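You operate a simulated robot arm through the tools that you are given. There is no shell and no other tool.

You run a simulated robot arm. Do the job below in one go: nothing can be reset, and whatever is moved stays where it is left.

## Task
Count the pins on the deck of the steel pallet, then put as many of the cream rollers from the deck of the steel pallet on the top shelf of the grey cart. Pull the grey drawer open. Any order will do.

Only the result counts: the job must be done as asked and must still hold three seconds after the hand-in. Knocking over, shifting, dropping, spilling or breaking anything else fails it.

## Robot
A 5-joint arm with a three-finger gripper on a trunk, on a base that drives. Base frame: it is fixed to the floor where the robot stands at the start and does not move with it; the origin is under the middle of the robot, x ahead of it, y to its left, z up. Lengths are in cm, angles in degrees, forces in N, time in s.
With the tool pointing down near the work surface it reaches from about 32 to 66 cm from the robot's upright axis, wherever it stands. Its first joint turns from -166.0 to 166.0 degrees. Places, roughly: cream roller [225, -275, 50]; grey drawer [320, -110, 70]; pin [225, -300, 50]; top shelf of the grey cart [450, -20, 80]. The tool tilts only in the upright plane through the base axis and itself; it spins freely about its own axis. Payload 1.37 kg.
The tool frame sits at the grasp point between the pads (the TCP): z along the fingers, y along the line on which they close. The tips reach 1.6 cm beyond it. The gripper opens to 10.1 cm. The gripper's body begins 8.2 cm behind the TCP.
Orientation is that of the tool frame in the base frame, as [roll, pitch, yaw] about the fixed x, y, z axes, in that order (R = Rz(yaw) Ry(pitch) Rx(roll)). With the fingers straight down and closing along the base's y, the tool's x points along the base's -x, its y along +y and its z along -z.

## Interface
- The arm moves only by the tool arm_command. Its argument "plan" is a list of rows, each an object (a shift or turn left out is 0, a gripper value left out holds the last) with "offset": the shift along the base's x, y, z in units of 100 mm (1.0 is 100 mm), a list of three; "delta_rot": the turn, a rotation vector about the base's x, y, z in units of 90 degrees (1.0 is 90 degrees), a list of three; "fingers": the gripper command, from -1 (fully open) to 1 (shut), values between in proportion. In form: [{"offset": [dx, dy, dz], "delta_rot": [ax, ay, az], "fingers": fingers}, ...]. A call has 1 to 20 rows; each row is the pose to reach, as a shift and turn from the pose commanded when the call began. A call with a number of a shift or a turn outside -1 to 1 is refused whole. A row lasts 0.2 s, in which the tool goes at most 5 cm and 8.6 degrees; a call with a longer step from one row to the next is refused whole, and so is a gripper value outside its range. Where a pose cannot be reached the arm comes as near as it can. A force on the tool above 40 N (or 10 N above the force at the start of the call, whichever is more), or a blocked arm, ends the call early, and 0.2 s more pass. Each finger travels about 4.5 cm/s and halts on what it meets, pressing with about 26 N; the grip force reading is that of the motor and also rises with nothing between the fingers. The clock runs only during rows and for 0.2 s after the last one: add rows that repeat a pose to give the fingers time. The reply holds the time, the measured pose of the TCP, the force on the tool along the base axes, the opening and the grip force, in the units named above and with some noise, with the torque about the TCP (base axes, N m) and any sound that the robot's microphone picked up, and new pictures: "show" is both (left out), scene, wrist or none.
- Cameras (640 x 400 px; columns grow to the right, rows downward): "scene" is now at [2.87, 15.76, 134.87]; the picture's right is [-0.14, -0.99, 0.00], its down [-0.62, 0.09, -0.78] and it looks along [0.78, -0.11, -0.62] (base axes); focal length 258 px, centre (320, 200). "wrist" rides on the gripper at [7.2, 2, -10.4] in the tool frame; the picture's right is [-0.26, 0.96, 0.00], its down [-0.76, -0.21, -0.62] and it looks along [-0.60, -0.16, 0.78] (tool axes); focal length 265 px, centre (320, 200). There is no depth. A picture from a camera that has moved, and an enlarged one, comes with that camera's place and axes in the base frame and with its lens. The place of the scene camera against the robot may be out by one fixed shift of up to 1.2 cm in any direction.
- lift_body(by): slides the trunk up (or, below 0, down) by that many cm; the arm and the scene camera ride with it, the base frame stays. It gives what a move gives, with no picture.
- steer(legs): drives the robot by 1 to 6 legs, each [ahead, left, turn to the left] in cm, cm and degrees, along the robot's own axes; the way and the turn of a leg run together, so that a leg with both is an arc; at most 150 cm and 180 degrees a leg. The arm and the cameras ride along, it lands a little off, and it stops where it bumps. It gives what a move gives, and a new picture of the scene camera.
- head_to(pan, tilt): turns the head with the scene camera to pan (to the left, within 155 degrees either way) and tilt (down, from -29 to 69), counted from straight ahead of the robot. It gives what a move gives, and a new picture of the scene camera.
- close_up(camera, box): a new picture of the part [left, top, right, bottom] of that camera's present view, enlarged. No time passes.
- hand_in(): hands the job in; it is judged then, once.

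Places have to be worked out from the pictures, the camera data and where the tool is seen. Open the gripper and draw the arm clear of the work before you hand the job in, unless the task says otherwise.

The tools are called after "Request:" as a command line: name --argument value ..., lists and objects as JSON in quotes. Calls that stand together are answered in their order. arm_command: Moves the arm, as the interface text tells. Its arguments: {"type":"object","properties":{"plan":{"type":"array","items":{"type":"object","properties":{"offset":{"type":"array","items":{"type":"number"}},"delta_rot":{"type":"array","items":{"type":"number"}},"fingers":{"type":"number"}}}},"show":{"type":"string","enum":["both","scene","wrist","none"]}},"required":["plan"]} The other tools are called the same way: lift_body (by) slides the trunk up or down; steer (legs) drives the base; head_to (pan, tilt) turns the head that bears the scene camera; close_up (camera, box) takes an enlarged picture of a part of a camera's view; hand_in () hands the job in.

At the start:

```text
clock: 0.0
eef_pos: [41.95, 12.64, 76.22]
ee_rot: [180.0, 0.0, -179.9]
ft_force: [-0.1, -0.4, 0.6]
torque: [0.03, -0.03, 0.02]
opening: 10.07
grasp_force: 0.0
trunk travel left (down, up): [-27.5, 31.5]
robot x, y, heading: [0.56, -0.25, -0.1]
head pan, tilt: [-7.9, 38.4]
```

scene: 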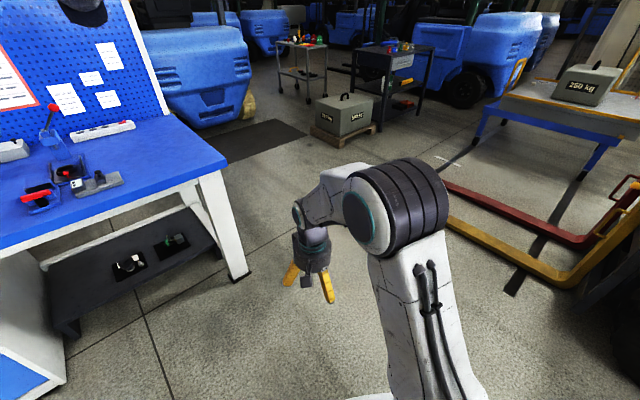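
wrist: 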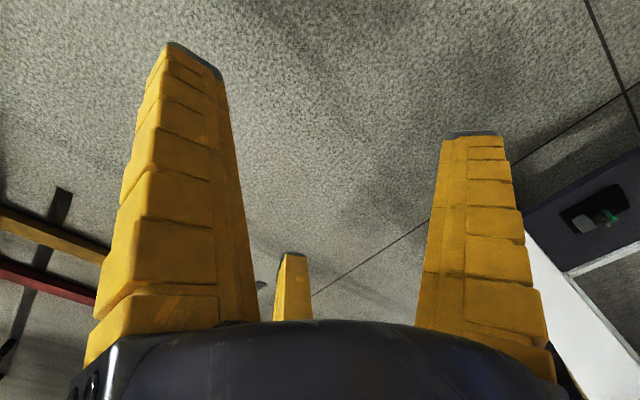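

The first picture shows a workbench to the left, a cart and a drawer cabinet ahead, and a steel pallet table to the right. I turn the head to the right to look at the pallet, and close up on the drawer and cart.

Request:
close_up --camera "scene" --box '[260, 0, 460, 125]'

Request:
head_to --pan -50 --tilt 20

```text
3.20 times, centred on (360, 62) of scene
camera zoom: at [2.87, 15.76, 134.87], right [-0.14, -0.99, 0.0], down [-0.62, 0.09, -0.78], along [0.78, -0.11, -0.62], focal length 825 px, centre (192, 640)
```

zoom: 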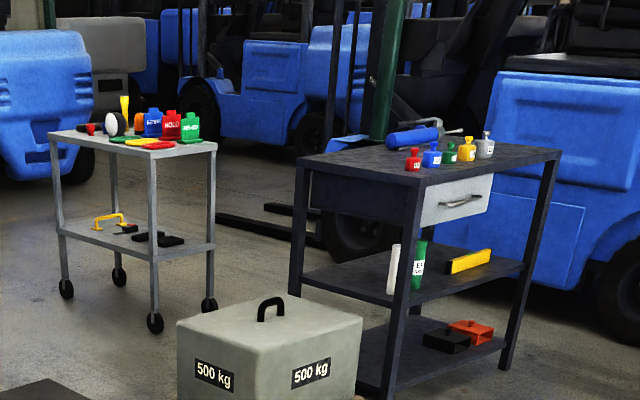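

```text
clock: 1.1
eef_pos: [42.05, 12.58, 76.34]
ee_rot: [179.9, -0.1, -179.9]
ft_force: [-0.7, -0.4, 1.0]
torque: [-0.01, -0.01, 0.01]
opening: 10.07
grasp_force: 0.0
trunk travel left (down, up): [-27.5, 31.5]
robot x, y, heading: [-0.09, -0.12, -0.1]
head pan, tilt: [-50.0, 20.0]
camera scene: at [0.34, 9.82, 137.77], right [-0.77, -0.64, 0.0], down [-0.22, 0.26, -0.94], along [0.6, -0.72, -0.34], focal length 258 px, centre (320, 200)
```

scene: 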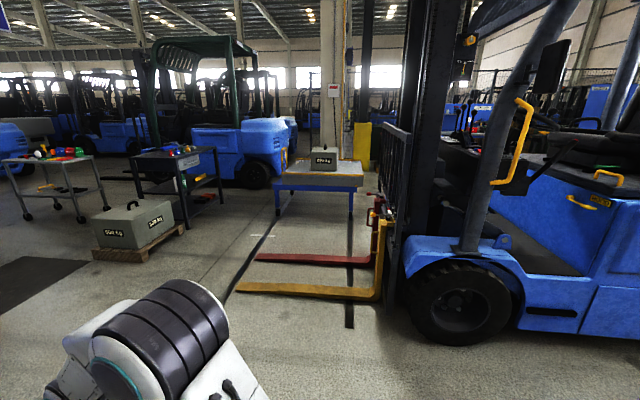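

The blue-legged table with the 250 kg weight lies along the direction of the pallet. I enlarge it to see the rollers and pins.

Request:
close_up --camera "scene" --box '[260, 135, 380, 225]'

Request:
close_up --camera "scene" --box '[80, 130, 260, 260]'

Request:
head_to --pan -25 --tilt 20

```text
4.44 times, centred on (320, 180) of scene
camera zoom: at [0.34, 9.82, 137.77], right [-0.77, -0.64, 0.0], down [-0.22, 0.26, -0.94], along [0.6, -0.72, -0.34], focal length 1146 px, centre (320, 289)
```

zoom: 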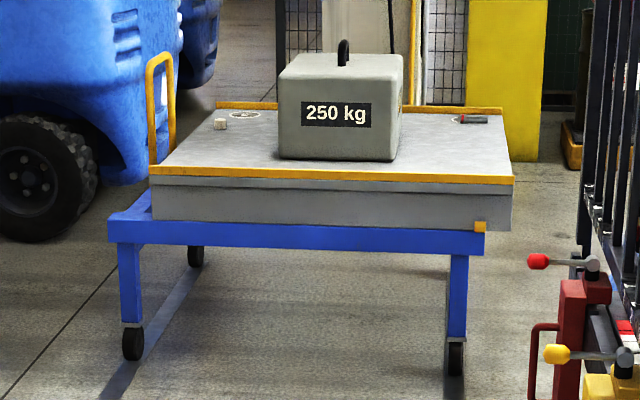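

```text
3.08 times, centred on (170, 195) of scene
camera zoom: at [0.34, 9.82, 137.77], right [-0.77, -0.64, 0.0], down [-0.22, 0.26, -0.94], along [0.6, -0.72, -0.34], focal length 793 px, centre (782, 215)
```

zoom: 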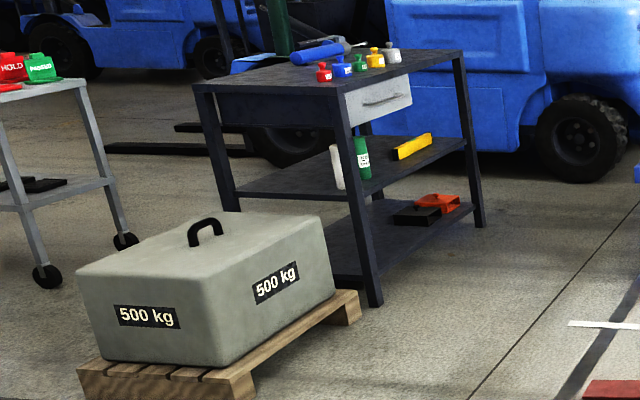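

```text
clock: 2.0
eef_pos: [41.92, 12.66, 76.37]
ee_rot: [180.0, 0.0, 180.0]
ft_force: [-0.1, 0.3, 0.7]
torque: [-0.01, -0.01, 0.0]
opening: 10.06
grasp_force: 0.0
trunk travel left (down, up): [-27.5, 31.5]
robot x, y, heading: [0.07, 0.11, 0.0]
head pan, tilt: [-25.0, 20.0]
camera scene: at [2.79, 13.0, 137.78], right [-0.42, -0.91, 0.0], down [-0.31, 0.14, -0.94], along [0.85, -0.4, -0.34], focal length 258 px, centre (320, 200)
```

scene: 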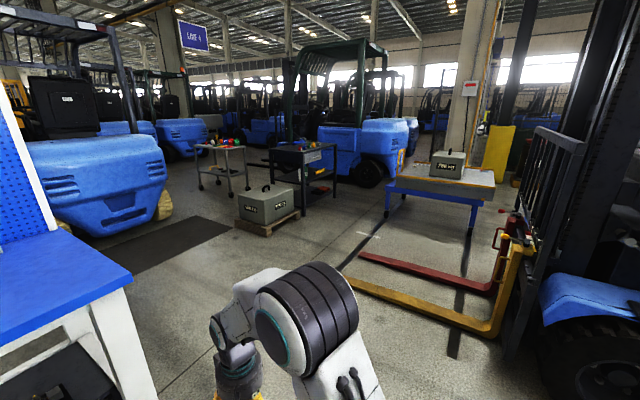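

The pallet deck is roughly from (260,-219) to (168,-279) along its near edge, with forklift forks between me and it; the weight hides the middle. I drive through the gap between the fork tips and the 500 kg weight to look closer.

Request:
steer --legs '[[150, -10, 0], [25, 0, 0], [0, 0, -57]]'

Request:
head_to --pan 0 --tilt 30

```text
refused: leg 1 is longer than a leg can be; nothing moved
```

```text
clock: 2.9
eef_pos: [42.03, 12.64, 76.27]
ee_rot: [180.0, 0.0, 180.0]
ft_force: [0.1, 0.1, -0.7]
torque: [-0.03, -0.02, -0.02]
opening: 10.03
grasp_force: 0.1
trunk travel left (down, up): [-27.5, 31.5]
robot x, y, heading: [0.07, 0.21, 0.1]
head pan, tilt: [0.0, 30.0]
camera scene: at [3.39, 16.94, 136.17], right [0.0, -1.0, 0.0], down [-0.5, 0.0, -0.87], along [0.87, 0.0, -0.5], focal length 258 px, centre (320, 200)
```

scene: 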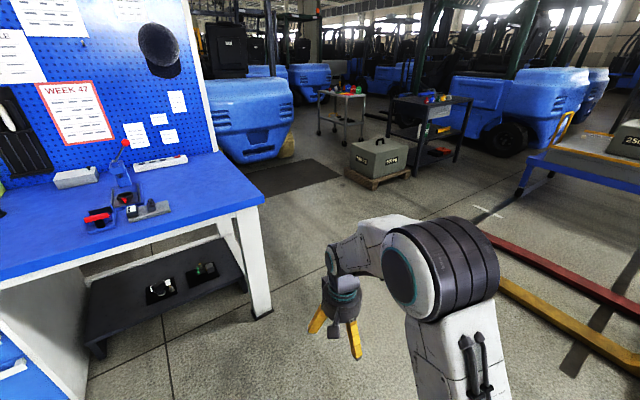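

The first leg was slightly too long; the way ahead is clear. I split the legs and drive.

Request:
steer --legs '[[100, -8, 0], [75, -2, 0], [0, 0, -57]]'

```text
clock: 14.2
eef_pos: [205.51, -42.41, 76.39]
ee_rot: [180.0, 0.0, 122.3]
ft_force: [-0.3, 0.4, 0.1]
torque: [0.01, 0.03, 0.0]
opening: 10.09
grasp_force: 0.0
trunk travel left (down, up): [-27.5, 31.5]
robot x, y, heading: [172.29, -13.47, -57.6]
head pan, tilt: [0.0, 30.0]
camera scene: at [189.3, -7.34, 136.17], right [-0.85, -0.53, 0.0], down [-0.27, 0.42, -0.87], along [0.46, -0.73, -0.5], focal length 258 px, centre (320, 200)
```

scene: 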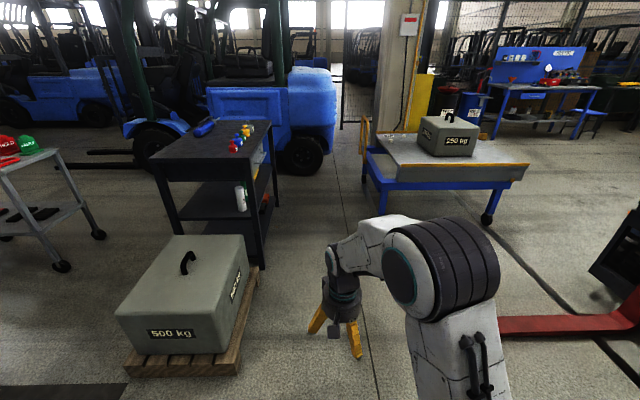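

The aisle between the cabinet and the pallet looks open. I drive on about 100 cm toward the aisle and raise the trunk for a better look onto the deck.

Request:
steer --legs '[[105, 5, 0]]'

Request:
lift_body --by 31

Request:
head_to --pan -5 --tilt 30

Request:
close_up --camera "scene" --box '[220, 60, 540, 260]'

```text
clock: 19.6
eef_pos: [266.81, -128.14, 76.37]
ee_rot: [180.0, 0.0, 122.8]
ft_force: [-0.1, 0.4, -0.8]
torque: [0.03, 0.0, 0.0]
opening: 10.08
grasp_force: 0.1
trunk travel left (down, up): [-27.5, 31.5]
robot x, y, heading: [233.42, -99.69, -57.2]
head pan, tilt: [0.0, 30.0]
camera scene: at [250.21, -93.25, 136.17], right [-0.84, -0.54, 0.0], down [-0.27, 0.42, -0.87], along [0.47, -0.73, -0.5], focal length 258 px, centre (320, 200)
```

scene: 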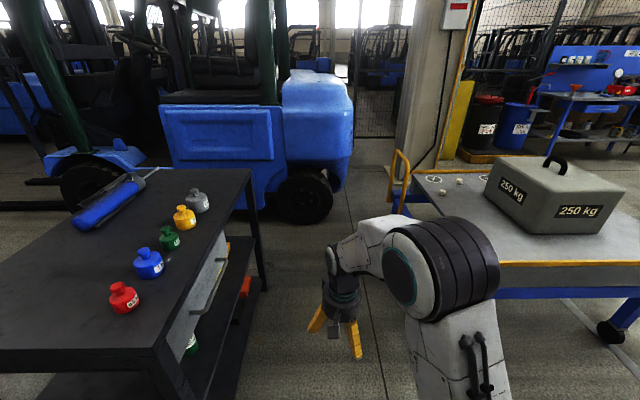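

```text
clock: 22.7
eef_pos: [267.0, -128.24, 107.3]
ee_rot: [-180.0, 0.0, 122.8]
ft_force: [0.1, -0.9, -0.4]
torque: [0.02, 0.0, 0.03]
opening: 10.08
grasp_force: 0.0
trunk travel left (down, up): [-58.5, 0.5]
robot x, y, heading: [233.7, -99.91, -57.2]
head pan, tilt: [0.0, 30.0]
```

```text
clock: 23.3
eef_pos: [266.75, -128.07, 107.37]
ee_rot: [179.9, -0.1, 122.8]
ft_force: [0.2, 0.1, 0.2]
torque: [-0.01, 0.0, 0.01]
opening: 10.05
grasp_force: 0.0
trunk travel left (down, up): [-58.5, 0.5]
robot x, y, heading: [233.38, -99.71, -57.1]
head pan, tilt: [-5.0, 30.0]
camera scene: at [249.54, -93.65, 167.17], right [-0.88, -0.47, 0.0], down [-0.23, 0.44, -0.87], along [0.4, -0.77, -0.5], focal length 258 px, centre (320, 200)
```

scene: 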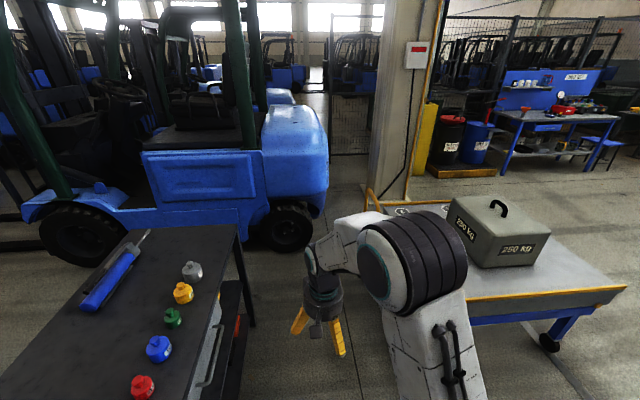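

```text
2.00 times, centred on (380, 160) of scene
camera zoom: at [249.54, -93.65, 167.17], right [-0.88, -0.47, 0.0], down [-0.23, 0.44, -0.87], along [0.4, -0.77, -0.5], focal length 516 px, centre (200, 280)
```

zoom: 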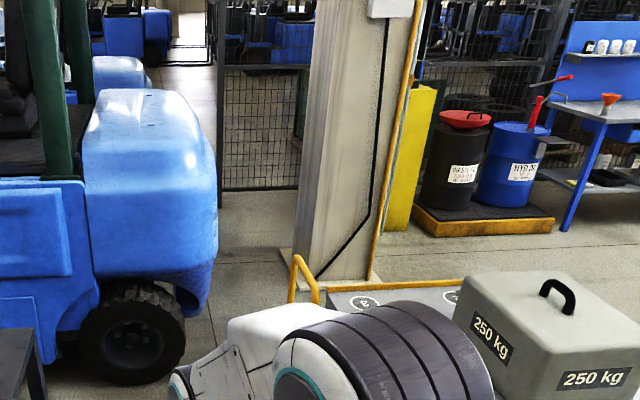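

From here the arm hides part of the deck; two cream pieces lay to the left of the weight. I tilt the head to the right to check my clearance to the forks and the pallet front.

Request:
head_to --pan -45 --tilt 45

Request:
head_to --pan 40 --tilt 45

```text
clock: 24.4
eef_pos: [266.84, -128.1, 107.47]
ee_rot: [180.0, 0.0, 122.8]
ft_force: [0.1, -0.5, 0.1]
torque: [-0.02, 0.01, -0.03]
opening: 10.07
grasp_force: 0.0
trunk travel left (down, up): [-58.5, 0.5]
robot x, y, heading: [233.77, -99.21, -57.2]
head pan, tilt: [-45.0, 45.0]
camera scene: at [243.6, -93.6, 164.91], right [-0.98, 0.21, 0.0], down [0.15, 0.69, -0.71], along [-0.15, -0.69, -0.71], focal length 258 px, centre (320, 200)
```

scene: 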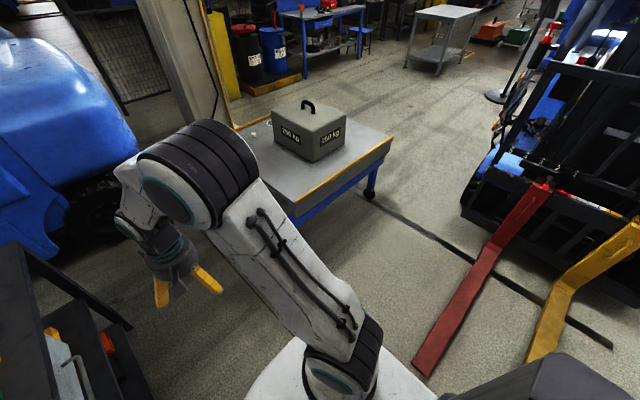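

```text
clock: 26.0
eef_pos: [266.85, -128.28, 107.39]
ee_rot: [-179.9, -0.1, 122.9]
ft_force: [-0.5, 0.5, 0.8]
torque: [0.03, 0.0, 0.01]
opening: 10.08
grasp_force: 0.1
trunk travel left (down, up): [-58.5, 0.5]
robot x, y, heading: [233.56, -99.68, -57.4]
head pan, tilt: [40.0, 45.0]
camera scene: at [253.08, -88.06, 164.91], right [-0.3, -0.96, 0.0], down [-0.68, 0.21, -0.71], along [0.68, -0.21, -0.71], focal length 258 px, centre (320, 200)
```

scene: 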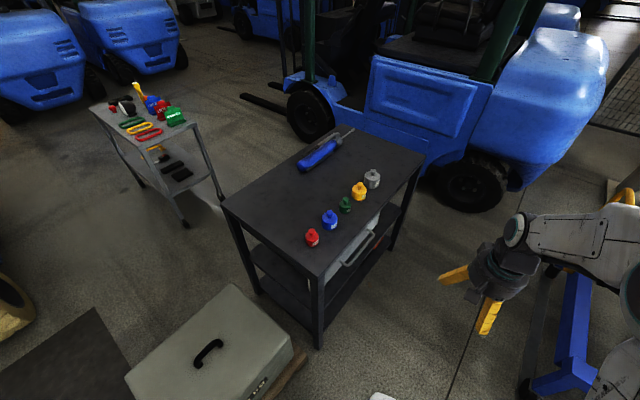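

The deck edge is at about z 58, front edge from (237,-196) to (152,-252), with an open spot left of the pallet between it, the cabinet and the blue forklift. I drive part way and turn to face the deck from its left end.

Request:
steer --legs '[[70, -5, 0], [0, 0, -90]]'

Request:
head_to --pan 15 --tilt 40

```text
clock: 33.7
eef_pos: [236.28, -192.54, 107.39]
ee_rot: [179.9, -0.1, 30.2]
ft_force: [0.1, 0.5, -0.5]
torque: [0.0, 0.01, -0.02]
opening: 10.06
grasp_force: 0.0
trunk travel left (down, up): [-58.5, 0.5]
robot x, y, heading: [266.01, -160.35, -149.6]
head pan, tilt: [40.0, 45.0]
camera scene: at [277.9, -180.95, 164.91], right [-0.94, 0.34, 0.0], down [0.24, 0.67, -0.71], along [-0.24, -0.67, -0.71], focal length 258 px, centre (320, 200)
```

scene: 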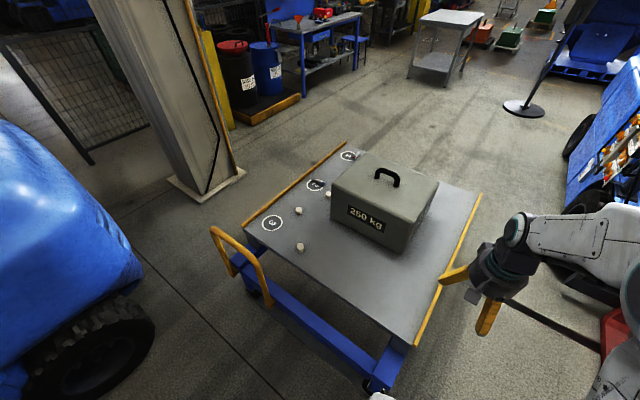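

```text
clock: 34.6
eef_pos: [236.32, -192.52, 107.33]
ee_rot: [-180.0, 0.0, 30.2]
ft_force: [0.9, -0.8, 0.0]
torque: [0.01, 0.02, 0.05]
opening: 10.06
grasp_force: 0.0
trunk travel left (down, up): [-58.5, 0.5]
robot x, y, heading: [266.16, -160.54, -149.8]
head pan, tilt: [15.0, 40.0]
camera scene: at [274.68, -179.34, 165.63], right [-0.71, 0.7, 0.0], down [0.45, 0.46, -0.77], along [-0.54, -0.54, -0.64], focal length 258 px, centre (320, 200)
```

scene: 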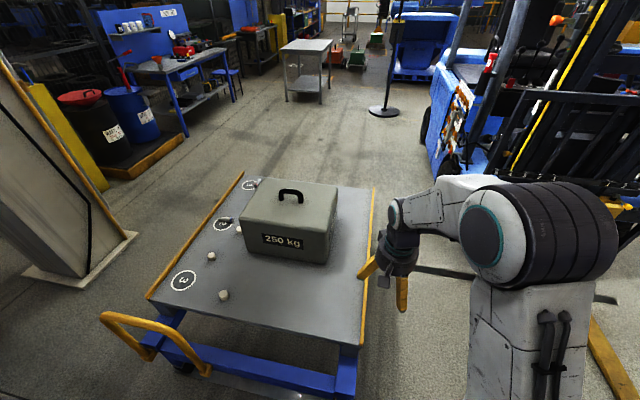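

Now the deck is in clear view, with marked circles and small pieces. I enlarge it.

Request:
close_up --camera "scene" --box '[140, 160, 300, 260]'

Request:
close_up --camera "scene" --box '[140, 160, 400, 320]'

Request:
close_up --camera "scene" --box '[200, 170, 264, 210]'

Request:
close_up --camera "scene" --box '[190, 210, 254, 250]'

```text
4.00 times, centred on (220, 210) of scene
camera zoom: at [274.68, -179.34, 165.63], right [-0.71, 0.7, 0.0], down [0.45, 0.46, -0.77], along [-0.54, -0.54, -0.64], focal length 1031 px, centre (720, 160)
```

zoom: 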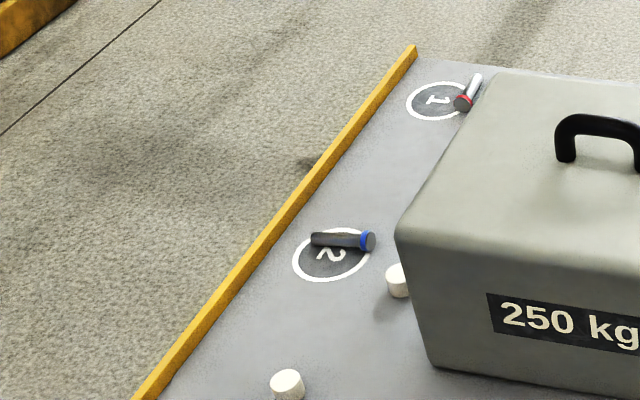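

```text
2.46 times, centred on (270, 240) of scene
camera zoom: at [274.68, -179.34, 165.63], right [-0.71, 0.7, 0.0], down [0.45, 0.46, -0.77], along [-0.54, -0.54, -0.64], focal length 635 px, centre (443, 102)
```

zoom: 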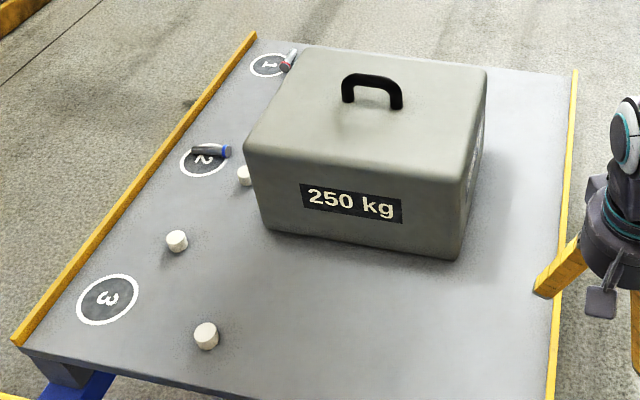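

```text
10.00 times, centred on (232, 190) of scene
camera zoom: at [274.68, -179.34, 165.63], right [-0.71, 0.7, 0.0], down [0.45, 0.46, -0.77], along [-0.54, -0.54, -0.64], focal length 2578 px, centre (1200, 300)
```

zoom: 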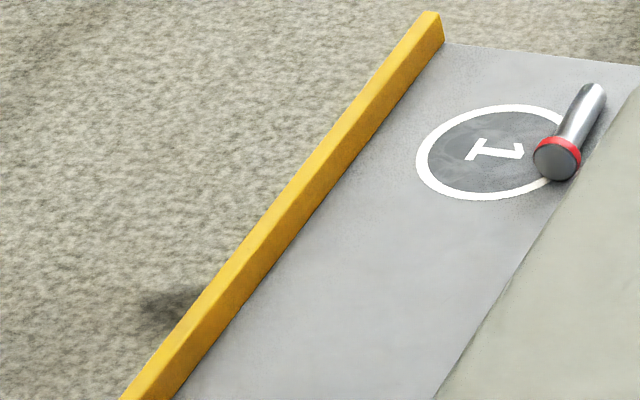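

```text
10.00 times, centred on (222, 230) of scene
camera zoom: at [274.68, -179.34, 165.63], right [-0.71, 0.7, 0.0], down [0.45, 0.46, -0.77], along [-0.54, -0.54, -0.64], focal length 2578 px, centre (1300, -100)
```

zoom: 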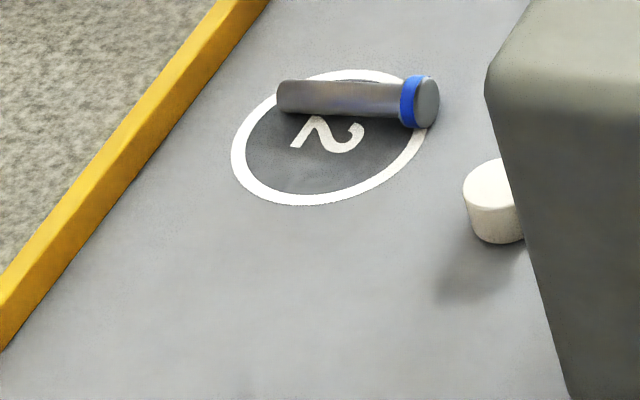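

Three cream rollers stand near (262,-253), (256,-277) and (236,-284), and two pins are seen so far; part of the deck behind the weight is still hidden. I look down to see my own base and its clearance.

Request:
head_to --pan 0 --tilt 69

Request:
head_to --pan 90 --tilt 60

Request:
head_to --pan -60 --tilt 60

```text
clock: 35.5
eef_pos: [236.31, -192.69, 107.31]
ee_rot: [-179.9, 0.0, 30.2]
ft_force: [-0.3, 0.2, -0.3]
torque: [-0.01, -0.07, 0.0]
opening: 10.03
grasp_force: 0.1
trunk travel left (down, up): [-58.5, 0.5]
robot x, y, heading: [266.22, -160.63, -150.0]
head pan, tilt: [0.0, 68.8]
camera scene: at [275.83, -176.12, 162.03], right [-0.5, 0.86, 0.0], down [0.81, 0.47, -0.36], along [-0.31, -0.18, -0.93], focal length 258 px, centre (320, 200)
```

scene: 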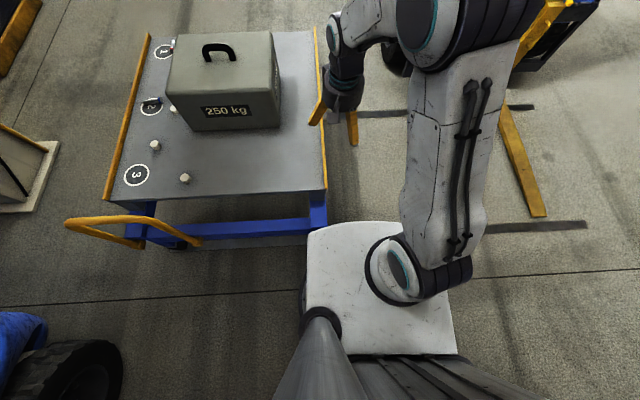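

```text
clock: 37.2
eef_pos: [236.33, -192.68, 107.3]
ee_rot: [-180.0, 0.0, 30.2]
ft_force: [0.6, 0.6, 0.2]
torque: [-0.02, -0.02, -0.02]
opening: 10.05
grasp_force: 0.1
trunk travel left (down, up): [-58.5, 0.5]
robot x, y, heading: [266.19, -160.42, -149.7]
head pan, tilt: [90.0, 60.0]
camera scene: at [284.01, -179.07, 162.96], right [-0.86, -0.5, 0.0], down [-0.43, 0.75, -0.5], along [0.25, -0.43, -0.87], focal length 258 px, centre (320, 200)
```

scene: 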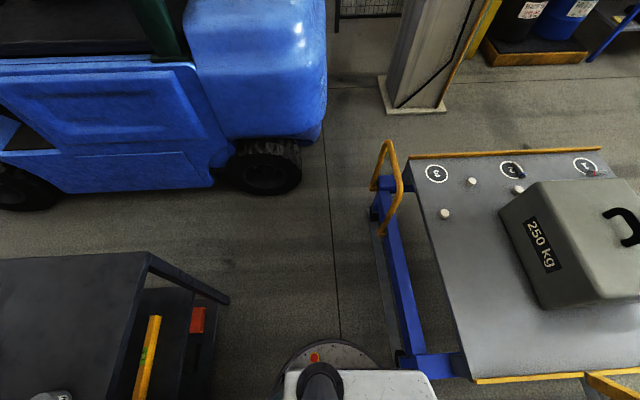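

```text
clock: 39.5
eef_pos: [236.28, -192.57, 107.29]
ee_rot: [180.0, -0.1, 30.3]
ft_force: [0.5, 0.1, -0.2]
torque: [-0.02, 0.04, 0.03]
opening: 10.06
grasp_force: 0.1
trunk travel left (down, up): [-58.5, 0.5]
robot x, y, heading: [266.25, -160.94, -149.5]
head pan, tilt: [-60.0, 60.0]
camera scene: at [274.88, -169.99, 162.96], right [0.5, 0.87, 0.0], down [0.75, -0.43, -0.5], along [-0.43, 0.25, -0.87], focal length 258 px, centre (320, 200)
```

scene: 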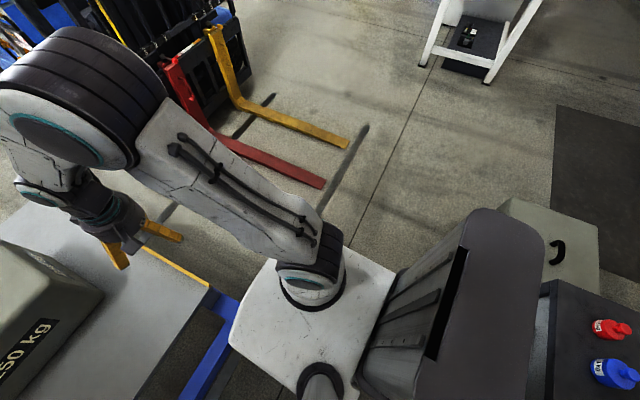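

The base is a disc of about 30 cm radius; the trunk column is behind the arm. I shift sideways along the left end of the pallet so the rollers come within reach, keeping clear of the handle, cabinet and forklift.

Request:
steer --legs '[[-6, 53, 3]]'

Request:
head_to --pan 0 --tilt 60

Request:
head_to --pan 30 --tilt 45

```text
clock: 42.6
eef_pos: [271.55, -236.22, 107.28]
ee_rot: [-180.0, 0.0, 33.4]
ft_force: [0.6, -0.6, 0.2]
torque: [0.04, 0.01, 0.01]
opening: 10.07
grasp_force: 0.0
trunk travel left (down, up): [-58.5, 0.5]
robot x, y, heading: [299.78, -202.63, -146.8]
head pan, tilt: [-60.0, 60.0]
camera scene: at [308.71, -211.58, 162.95], right [0.45, 0.89, 0.0], down [0.77, -0.39, -0.5], along [-0.45, 0.22, -0.87], focal length 258 px, centre (320, 200)
```

scene: 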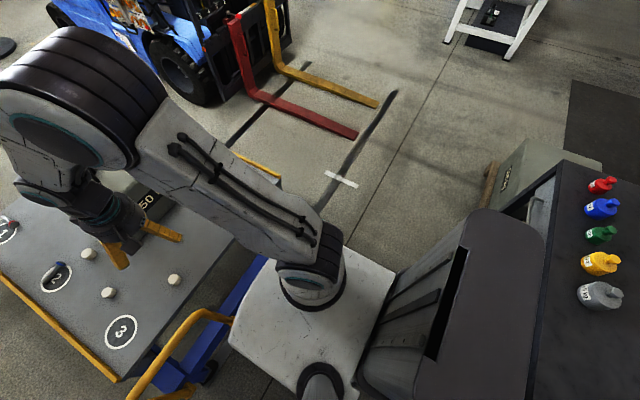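

```text
clock: 43.9
eef_pos: [271.42, -236.23, 107.26]
ee_rot: [-180.0, -0.1, 33.4]
ft_force: [0.3, -0.9, -0.9]
torque: [0.03, 0.03, 0.0]
opening: 10.07
grasp_force: 0.0
trunk travel left (down, up): [-58.5, 0.5]
robot x, y, heading: [299.78, -202.45, -146.7]
head pan, tilt: [0.0, 60.0]
camera scene: at [309.05, -218.17, 162.96], right [-0.55, 0.84, 0.0], down [0.72, 0.48, -0.5], along [-0.42, -0.27, -0.87], focal length 258 px, centre (320, 200)
```

scene: 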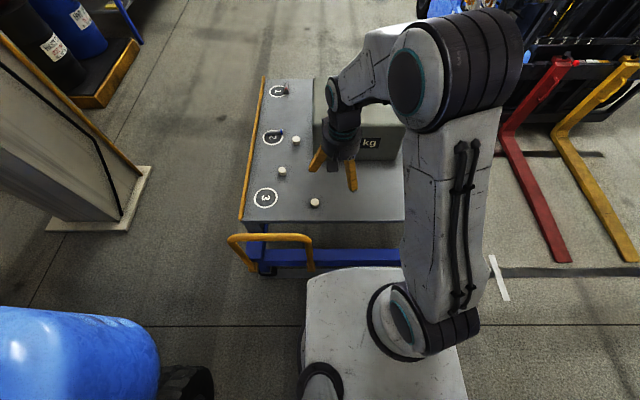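

```text
clock: 44.9
eef_pos: [271.33, -236.23, 107.32]
ee_rot: [-180.0, 0.1, 33.4]
ft_force: [0.4, 0.1, 0.0]
torque: [-0.01, -0.01, 0.02]
opening: 10.08
grasp_force: 0.1
trunk travel left (down, up): [-58.5, 0.5]
robot x, y, heading: [299.82, -202.76, -146.6]
head pan, tilt: [30.0, 45.0]
camera scene: at [310.97, -221.78, 164.9], right [-0.89, 0.45, 0.0], down [0.32, 0.63, -0.71], along [-0.32, -0.63, -0.71], focal length 258 px, centre (320, 200)
```

scene: 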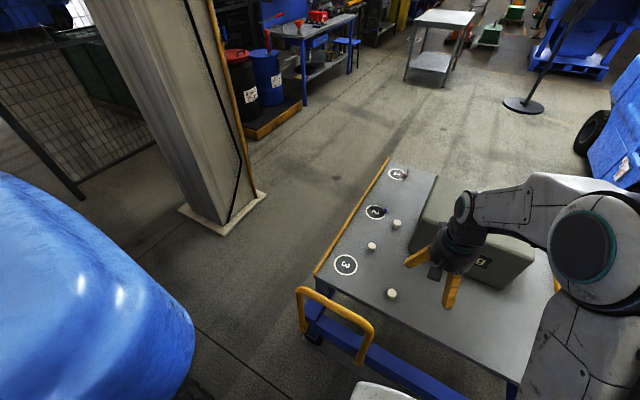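

From here I can look along the weight's rear face. I enlarge the deck to count the pins and to fix positions.

Request:
close_up --camera "scene" --box '[320, 150, 480, 250]'

Request:
close_up --camera "scene" --box '[280, 200, 440, 300]'

```text
4.00 times, centred on (400, 200) of scene
camera zoom: at [310.97, -221.78, 164.9], right [-0.89, 0.45, 0.0], down [0.32, 0.63, -0.71], along [-0.32, -0.63, -0.71], focal length 1031 px, centre (0, 200)
```

zoom: 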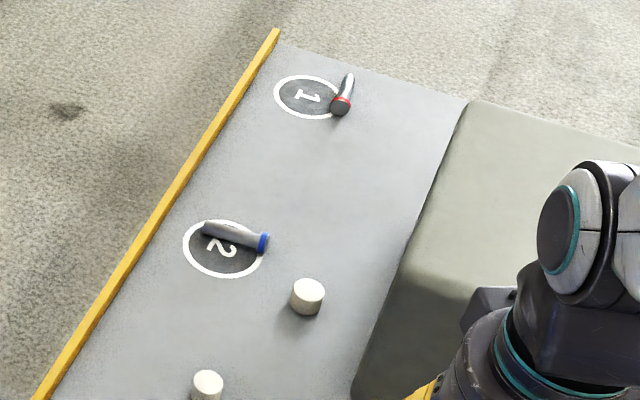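

```text
4.00 times, centred on (360, 250) of scene
camera zoom: at [310.97, -221.78, 164.9], right [-0.89, 0.45, 0.0], down [0.32, 0.63, -0.71], along [-0.32, -0.63, -0.71], focal length 1031 px, centre (160, 0)
```

zoom: 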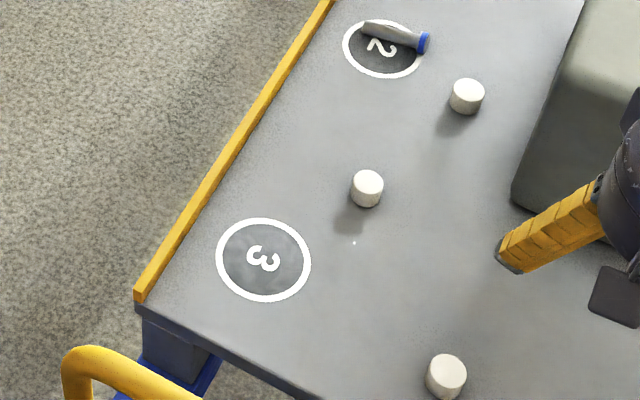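

The area behind the weight holds nothing more: I count 2 pins (red ring, blue ring) and 3 cream rollers, so 2 rollers are to go on the cart. I start with the roller nearest me, A at about (262,-252), bringing the tool above it.

Request:
arm_command --plan '[{"offset": [-0.2, -0.35, 0]}, {"offset": [-0.4, -0.7, 0]}, {"offset": [-0.58, -1.0, 0]}]' --show "none"

Request:
arm_command --plan '[{"offset": [-0.16, -0.28, 0]}, {"offset": [-0.32, -0.55, 0]}]' --show "wrist"

Request:
lift_body --by -26

Request:
arm_command --plan '[{"offset": [0, 0, 0]}]' --show "both"

```text
clock: 45.7
eef_pos: [265.66, -246.29, 107.5]
ee_rot: [-179.9, -0.1, 33.5]
ft_force: [-0.1, -0.2, 0.0]
torque: [0.03, -0.01, -0.02]
opening: 10.05
grasp_force: 0.1
trunk travel left (down, up): [-58.5, 0.5]
robot x, y, heading: [300.11, -202.67, -146.4]
head pan, tilt: [30.0, 45.0]
```

```text
clock: 46.3
eef_pos: [262.67, -251.86, 107.31]
ee_rot: [180.0, 0.0, 33.4]
ft_force: [-0.2, 0.0, 0.2]
torque: [0.03, 0.01, 0.0]
opening: 10.06
grasp_force: 0.2
trunk travel left (down, up): [-58.5, 0.5]
robot x, y, heading: [299.69, -202.55, -146.6]
head pan, tilt: [30.0, 45.0]
camera wrist: at [269.88, -249.68, 117.85], right [0.31, -0.95, 0.0], down [-0.75, -0.24, 0.62], along [-0.59, -0.19, -0.78], focal length 265 px, centre (320, 200)
```

wrist: 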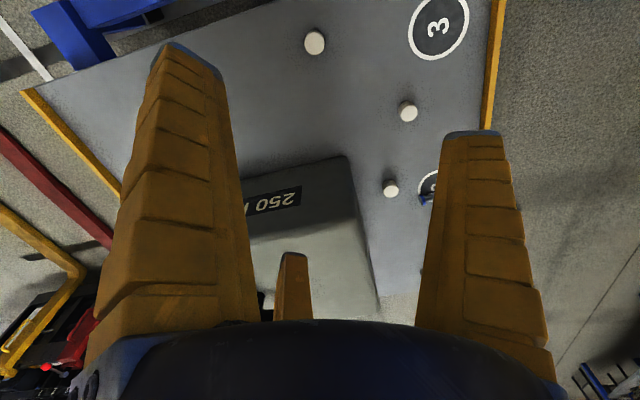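

```text
clock: 49.0
eef_pos: [262.71, -251.89, 81.43]
ee_rot: [180.0, 0.1, 33.4]
ft_force: [-0.6, 0.7, 0.2]
torque: [-0.05, 0.0, -0.01]
opening: 10.06
grasp_force: 0.0
trunk travel left (down, up): [-32.5, 26.5]
robot x, y, heading: [299.77, -202.39, -146.4]
head pan, tilt: [30.0, 45.0]
```

```text
clock: 49.4
eef_pos: [262.78, -251.94, 81.45]
ee_rot: [180.0, 0.0, 33.4]
ft_force: [-0.6, 0.2, 0.3]
torque: [0.02, -0.01, 0.0]
opening: 10.06
grasp_force: 0.0
trunk travel left (down, up): [-32.5, 26.5]
robot x, y, heading: [299.53, -202.54, -146.4]
head pan, tilt: [30.0, 45.0]
camera scene: at [310.97, -221.79, 138.91], right [-0.89, 0.45, 0.0], down [0.32, 0.63, -0.71], along [-0.32, -0.63, -0.71], focal length 258 px, centre (320, 200)
camera wrist: at [269.9, -249.61, 91.89], right [0.31, -0.95, 0.0], down [-0.75, -0.24, 0.62], along [-0.59, -0.19, -0.78], focal length 265 px, centre (320, 200)
```

scene: 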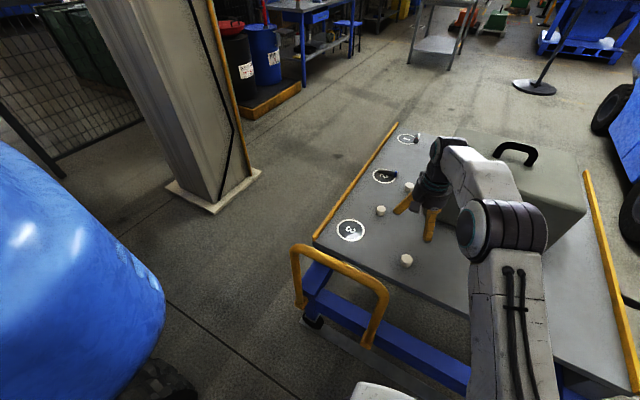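
wrist: 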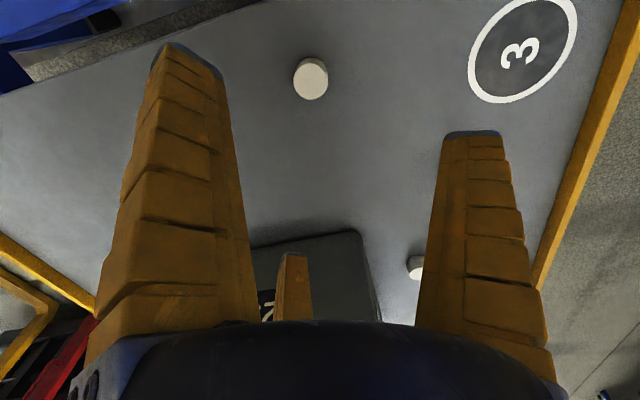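

Two wrist views put roller A at about (262.6,-251.2) with its body around z 61. I descend over it in steps, correcting y slightly.

Request:
arm_command --plan '[{"offset": [0, 0.06, -0.35]}, {"offset": [0, 0.06, -0.7]}, {"offset": [0, 0.06, -1.0]}]' --show "none"

Request:
arm_command --plan '[{"offset": [0, 0, -0.3]}, {"offset": [0, 0, -0.5]}, {"offset": [0, 0, -0.7]}]' --show "both"

```text
clock: 50.1
eef_pos: [262.67, -251.5, 71.23]
ee_rot: [179.9, 0.0, 33.4]
ft_force: [0.3, 0.7, 0.1]
torque: [-0.03, -0.02, 0.0]
opening: 10.08
grasp_force: 0.2
trunk travel left (down, up): [-32.5, 26.5]
robot x, y, heading: [299.43, -202.49, -146.6]
head pan, tilt: [30.0, 45.0]
```

```text
clock: 51.0
eef_pos: [262.83, -251.05, 64.41]
ee_rot: [179.9, 0.0, 33.4]
ft_force: [0.0, -1.2, 0.8]
torque: [-0.03, -0.01, 0.0]
opening: 10.05
grasp_force: 0.0
trunk travel left (down, up): [-32.5, 26.5]
robot x, y, heading: [299.95, -202.53, -146.7]
head pan, tilt: [30.0, 45.0]
camera scene: at [310.97, -221.79, 138.91], right [-0.89, 0.45, 0.0], down [0.32, 0.63, -0.71], along [-0.32, -0.63, -0.71], focal length 258 px, centre (320, 200)
camera wrist: at [269.93, -248.93, 74.87], right [0.31, -0.95, 0.0], down [-0.75, -0.24, 0.62], along [-0.59, -0.19, -0.78], focal length 265 px, centre (320, 200)
```

scene: 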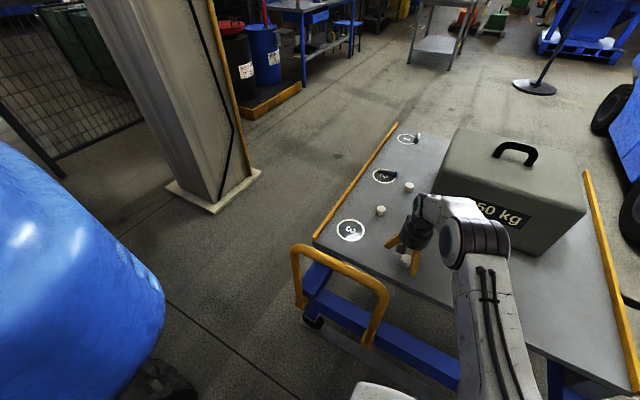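
wrist: 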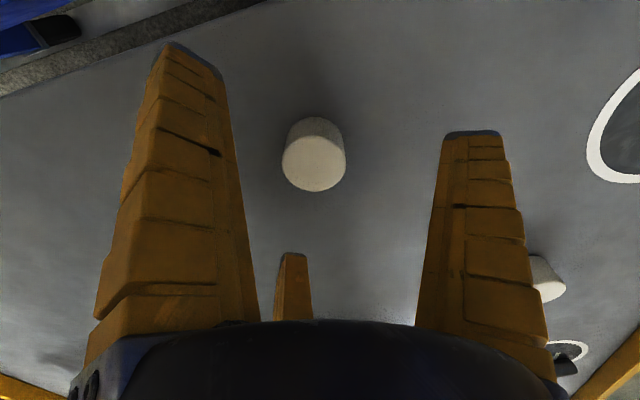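

Roller A is centred between the fingers (top about z 62.2, deck about 57.6). I go down to z 60.6 and close.

Request:
arm_command --plan '[{"offset": [-0.01, 0, -0.2]}, {"offset": [-0.01, 0, -0.38]}, {"offset": [-0.01, 0, -0.38]}, {"offset": [-0.01, 0, -0.38], "fingers": 1}, {"offset": [-0.01, 0, -0.38], "fingers": 1}, {"offset": [-0.01, 0, -0.38], "fingers": 1}, {"offset": [-0.01, 0, -0.38], "fingers": 1}, {"offset": [-0.01, 0, -0.38], "fingers": 1}, {"offset": [-0.01, 0, -0.38], "fingers": 1}]' --show "both"

```text
clock: 53.0
eef_pos: [262.65, -251.24, 60.91]
ee_rot: [180.0, 0.0, 33.4]
ft_force: [0.5, 1.2, 6.6]
torque: [-0.03, -0.12, 0.01]
opening: 3.17
grasp_force: 26.2
trunk travel left (down, up): [-32.5, 26.5]
robot x, y, heading: [299.66, -202.07, -146.9]
head pan, tilt: [30.0, 45.0]
camera scene: at [311.02, -221.72, 138.92], right [-0.89, 0.45, 0.0], down [0.32, 0.63, -0.71], along [-0.32, -0.63, -0.71], focal length 258 px, centre (320, 200)
camera wrist: at [269.67, -248.94, 71.3], right [0.31, -0.95, 0.0], down [-0.74, -0.24, 0.62], along [-0.59, -0.19, -0.78], focal length 265 px, centre (320, 200)
```

scene: 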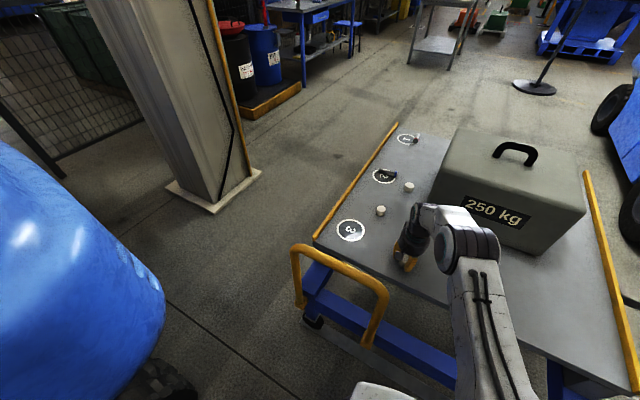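
wrist: 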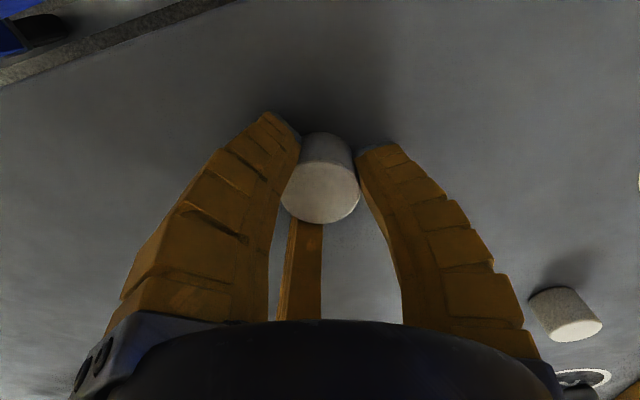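

The gripper closed to 3.2 cm on roller A; a slight upward force suggests the tips touch the deck. I lift it and check.

Request:
arm_command --plan '[{"offset": [0, 0, 0.1], "fingers": 1}, {"offset": [0, 0, 0.3], "fingers": 1}, {"offset": [0, 0, 0.6], "fingers": 1}, {"offset": [0, 0, 1.0], "fingers": 1}]' --show "both"

```text
clock: 54.0
eef_pos: [262.59, -251.28, 70.73]
ee_rot: [-180.0, 0.0, 33.4]
ft_force: [-0.2, 0.4, -0.9]
torque: [-0.01, 0.03, -0.01]
opening: 3.05
grasp_force: 26.0
trunk travel left (down, up): [-32.5, 26.5]
robot x, y, heading: [299.6, -202.38, -146.6]
head pan, tilt: [30.0, 45.0]
camera scene: at [310.97, -221.79, 138.9], right [-0.89, 0.45, 0.0], down [0.32, 0.63, -0.71], along [-0.32, -0.63, -0.71], focal length 258 px, centre (320, 200)
camera wrist: at [269.68, -249.03, 81.24], right [0.31, -0.95, 0.0], down [-0.75, -0.24, 0.62], along [-0.59, -0.19, -0.78], focal length 265 px, centre (320, 200)
```

scene: 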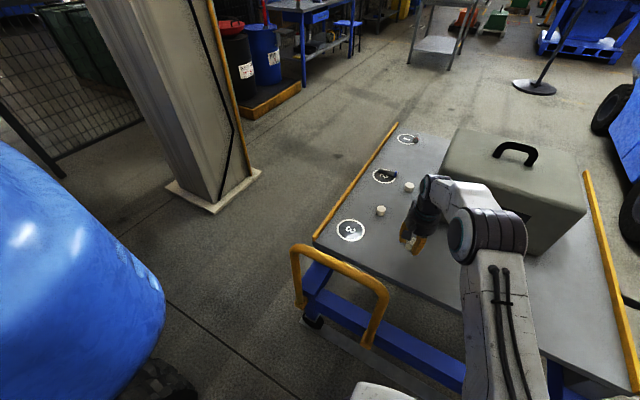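
wrist: 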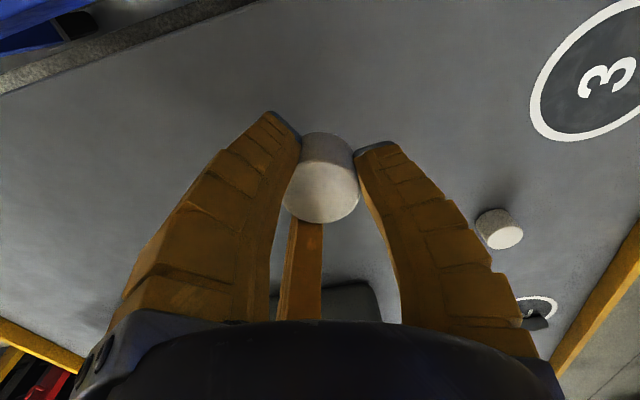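

Roller A is held. I raise the trunk, pull the arm in, and back out the way I came.

Request:
lift_body --by 26

Request:
arm_command --plan '[{"offset": [0.2, 0.27, 0], "fingers": 1}, {"offset": [0.4, 0.54, 0], "fingers": 1}, {"offset": [0.6, 0.8, 0], "fingers": 1}]' --show "none"

Request:
arm_command --plan '[{"offset": [0.2, 0.27, 0.2], "fingers": 1}, {"offset": [0.4, 0.5, 0.5], "fingers": 1}]' --show "wrist"

Request:
steer --legs '[[5, -53, 0], [-5, -68, 0]]'

```text
clock: 56.6
eef_pos: [262.6, -251.32, 96.68]
ee_rot: [-180.0, 0.0, 33.4]
ft_force: [0.8, -0.8, -0.2]
torque: [0.01, 0.0, -0.01]
opening: 3.02
grasp_force: 25.8
trunk travel left (down, up): [-58.5, 0.5]
robot x, y, heading: [299.56, -202.26, -146.4]
head pan, tilt: [30.0, 45.0]
```

```text
clock: 57.4
eef_pos: [268.57, -243.29, 96.33]
ee_rot: [180.0, 0.1, 33.4]
ft_force: [0.2, 0.3, -1.4]
torque: [-0.01, 0.02, 0.0]
opening: 3.02
grasp_force: 25.8
trunk travel left (down, up): [-58.5, 0.5]
robot x, y, heading: [299.72, -202.74, -146.5]
head pan, tilt: [30.0, 45.0]
```

```text
clock: 58.0
eef_pos: [272.54, -238.28, 101.83]
ee_rot: [180.0, 0.1, 33.4]
ft_force: [0.5, -0.2, -0.6]
torque: [0.02, 0.01, -0.02]
opening: 3.05
grasp_force: 25.7
trunk travel left (down, up): [-58.5, 0.5]
robot x, y, heading: [299.51, -202.57, -146.5]
head pan, tilt: [30.0, 45.0]
camera wrist: at [279.74, -236.09, 112.2], right [0.31, -0.95, 0.0], down [-0.74, -0.24, 0.62], along [-0.59, -0.19, -0.78], focal length 265 px, centre (320, 200)
```

wrist: 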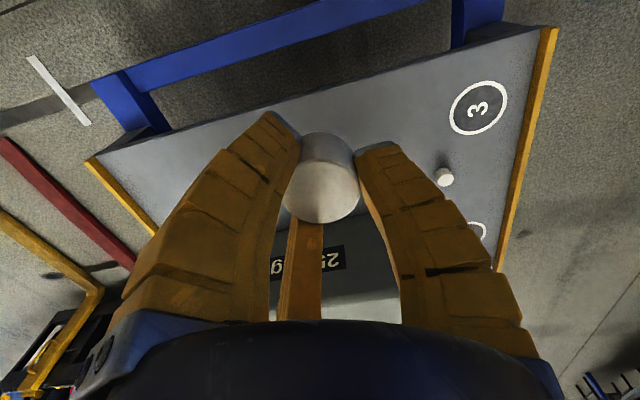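

```text
clock: 64.4
eef_pos: [205.87, -139.7, 101.7]
ee_rot: [180.0, -0.1, 34.3]
ft_force: [0.7, 0.1, -1.1]
torque: [0.01, -0.01, 0.0]
opening: 3.05
grasp_force: 25.8
trunk travel left (down, up): [-58.5, 0.5]
robot x, y, heading: [232.29, -103.5, -146.0]
head pan, tilt: [30.0, 45.0]
camera scene: at [244.05, -122.35, 164.92], right [-0.9, 0.44, 0.0], down [0.31, 0.64, -0.71], along [-0.31, -0.64, -0.71], focal length 258 px, centre (320, 200)
```

scene: 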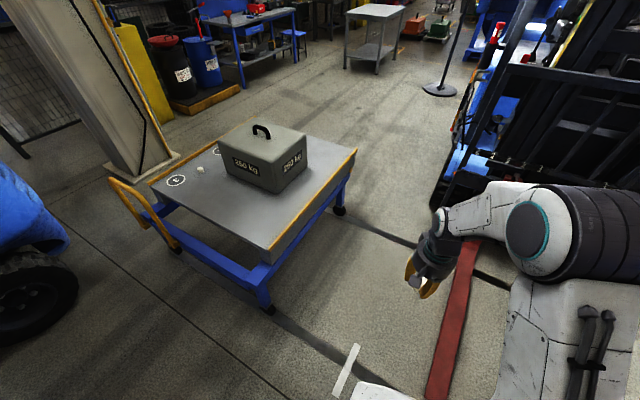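

Clear of the pallet. I drive to beside the 500 kg weight and turn to face the grey cart.

Request:
steer --legs '[[-30, -76, 0], [0, 0, 170]]'

Request:
head_to --pan -15 --tilt 25

```text
clock: 75.7
eef_pos: [245.95, 7.45, 101.61]
ee_rot: [180.0, 0.0, -155.0]
ft_force: [-0.6, 0.1, -0.2]
torque: [-0.03, -0.01, 0.0]
opening: 3.03
grasp_force: 26.0
trunk travel left (down, up): [-58.5, 0.5]
robot x, y, heading: [214.09, -24.4, 25.2]
head pan, tilt: [30.0, 45.0]
camera scene: at [206.21, -4.66, 164.91], right [0.82, -0.57, 0.0], down [-0.41, -0.58, -0.71], along [0.41, 0.58, -0.71], focal length 258 px, centre (320, 200)
```

scene: 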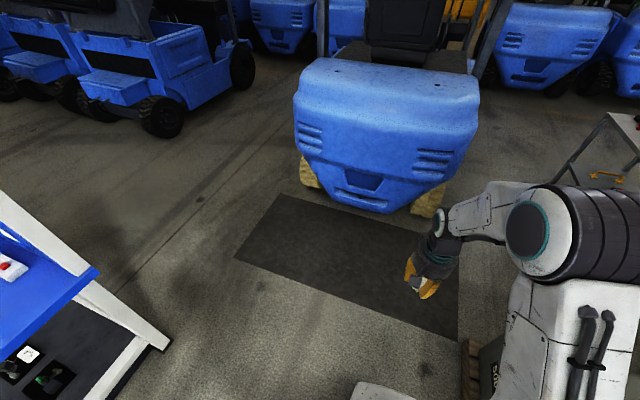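

```text
clock: 76.8
eef_pos: [245.96, 7.49, 101.64]
ee_rot: [180.0, -0.1, -155.0]
ft_force: [0.3, 0.8, -0.8]
torque: [0.01, 0.03, 0.0]
opening: 3.05
grasp_force: 25.6
trunk travel left (down, up): [-58.5, 0.5]
robot x, y, heading: [213.94, -24.03, 24.9]
head pan, tilt: [-15.0, 25.0]
camera scene: at [210.63, -9.71, 167.96], right [0.18, -0.98, 0.0], down [-0.42, -0.07, -0.91], along [0.89, 0.16, -0.42], focal length 258 px, centre (320, 200)
```

scene: 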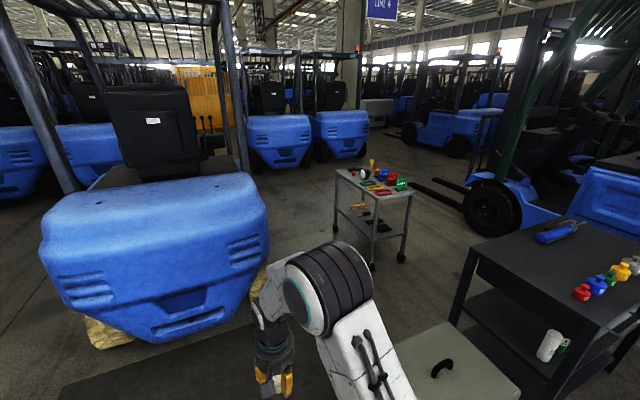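

The grey cart's top runs from about (418,-19) to (474,20) with its right corner at (438,-57). I enlarge it to find free space.

Request:
close_up --camera "scene" --box '[325, 145, 435, 215]'

Request:
close_up --camera "scene" --box '[240, 150, 480, 300]'

```text
5.71 times, centred on (380, 180) of scene
camera zoom: at [210.63, -9.71, 167.96], right [0.18, -0.98, 0.0], down [-0.42, -0.07, -0.91], along [0.89, 0.16, -0.42], focal length 1473 px, centre (-23, 314)
```

zoom: 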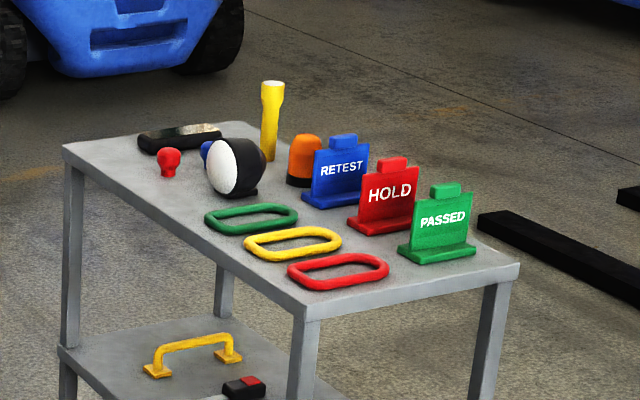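

```text
2.67 times, centred on (360, 225) of scene
camera zoom: at [210.63, -9.71, 167.96], right [0.18, -0.98, 0.0], down [-0.42, -0.07, -0.91], along [0.89, 0.16, -0.42], focal length 688 px, centre (213, 133)
```

zoom: 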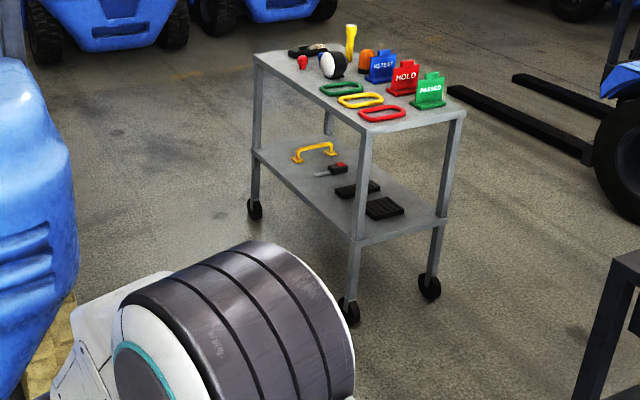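

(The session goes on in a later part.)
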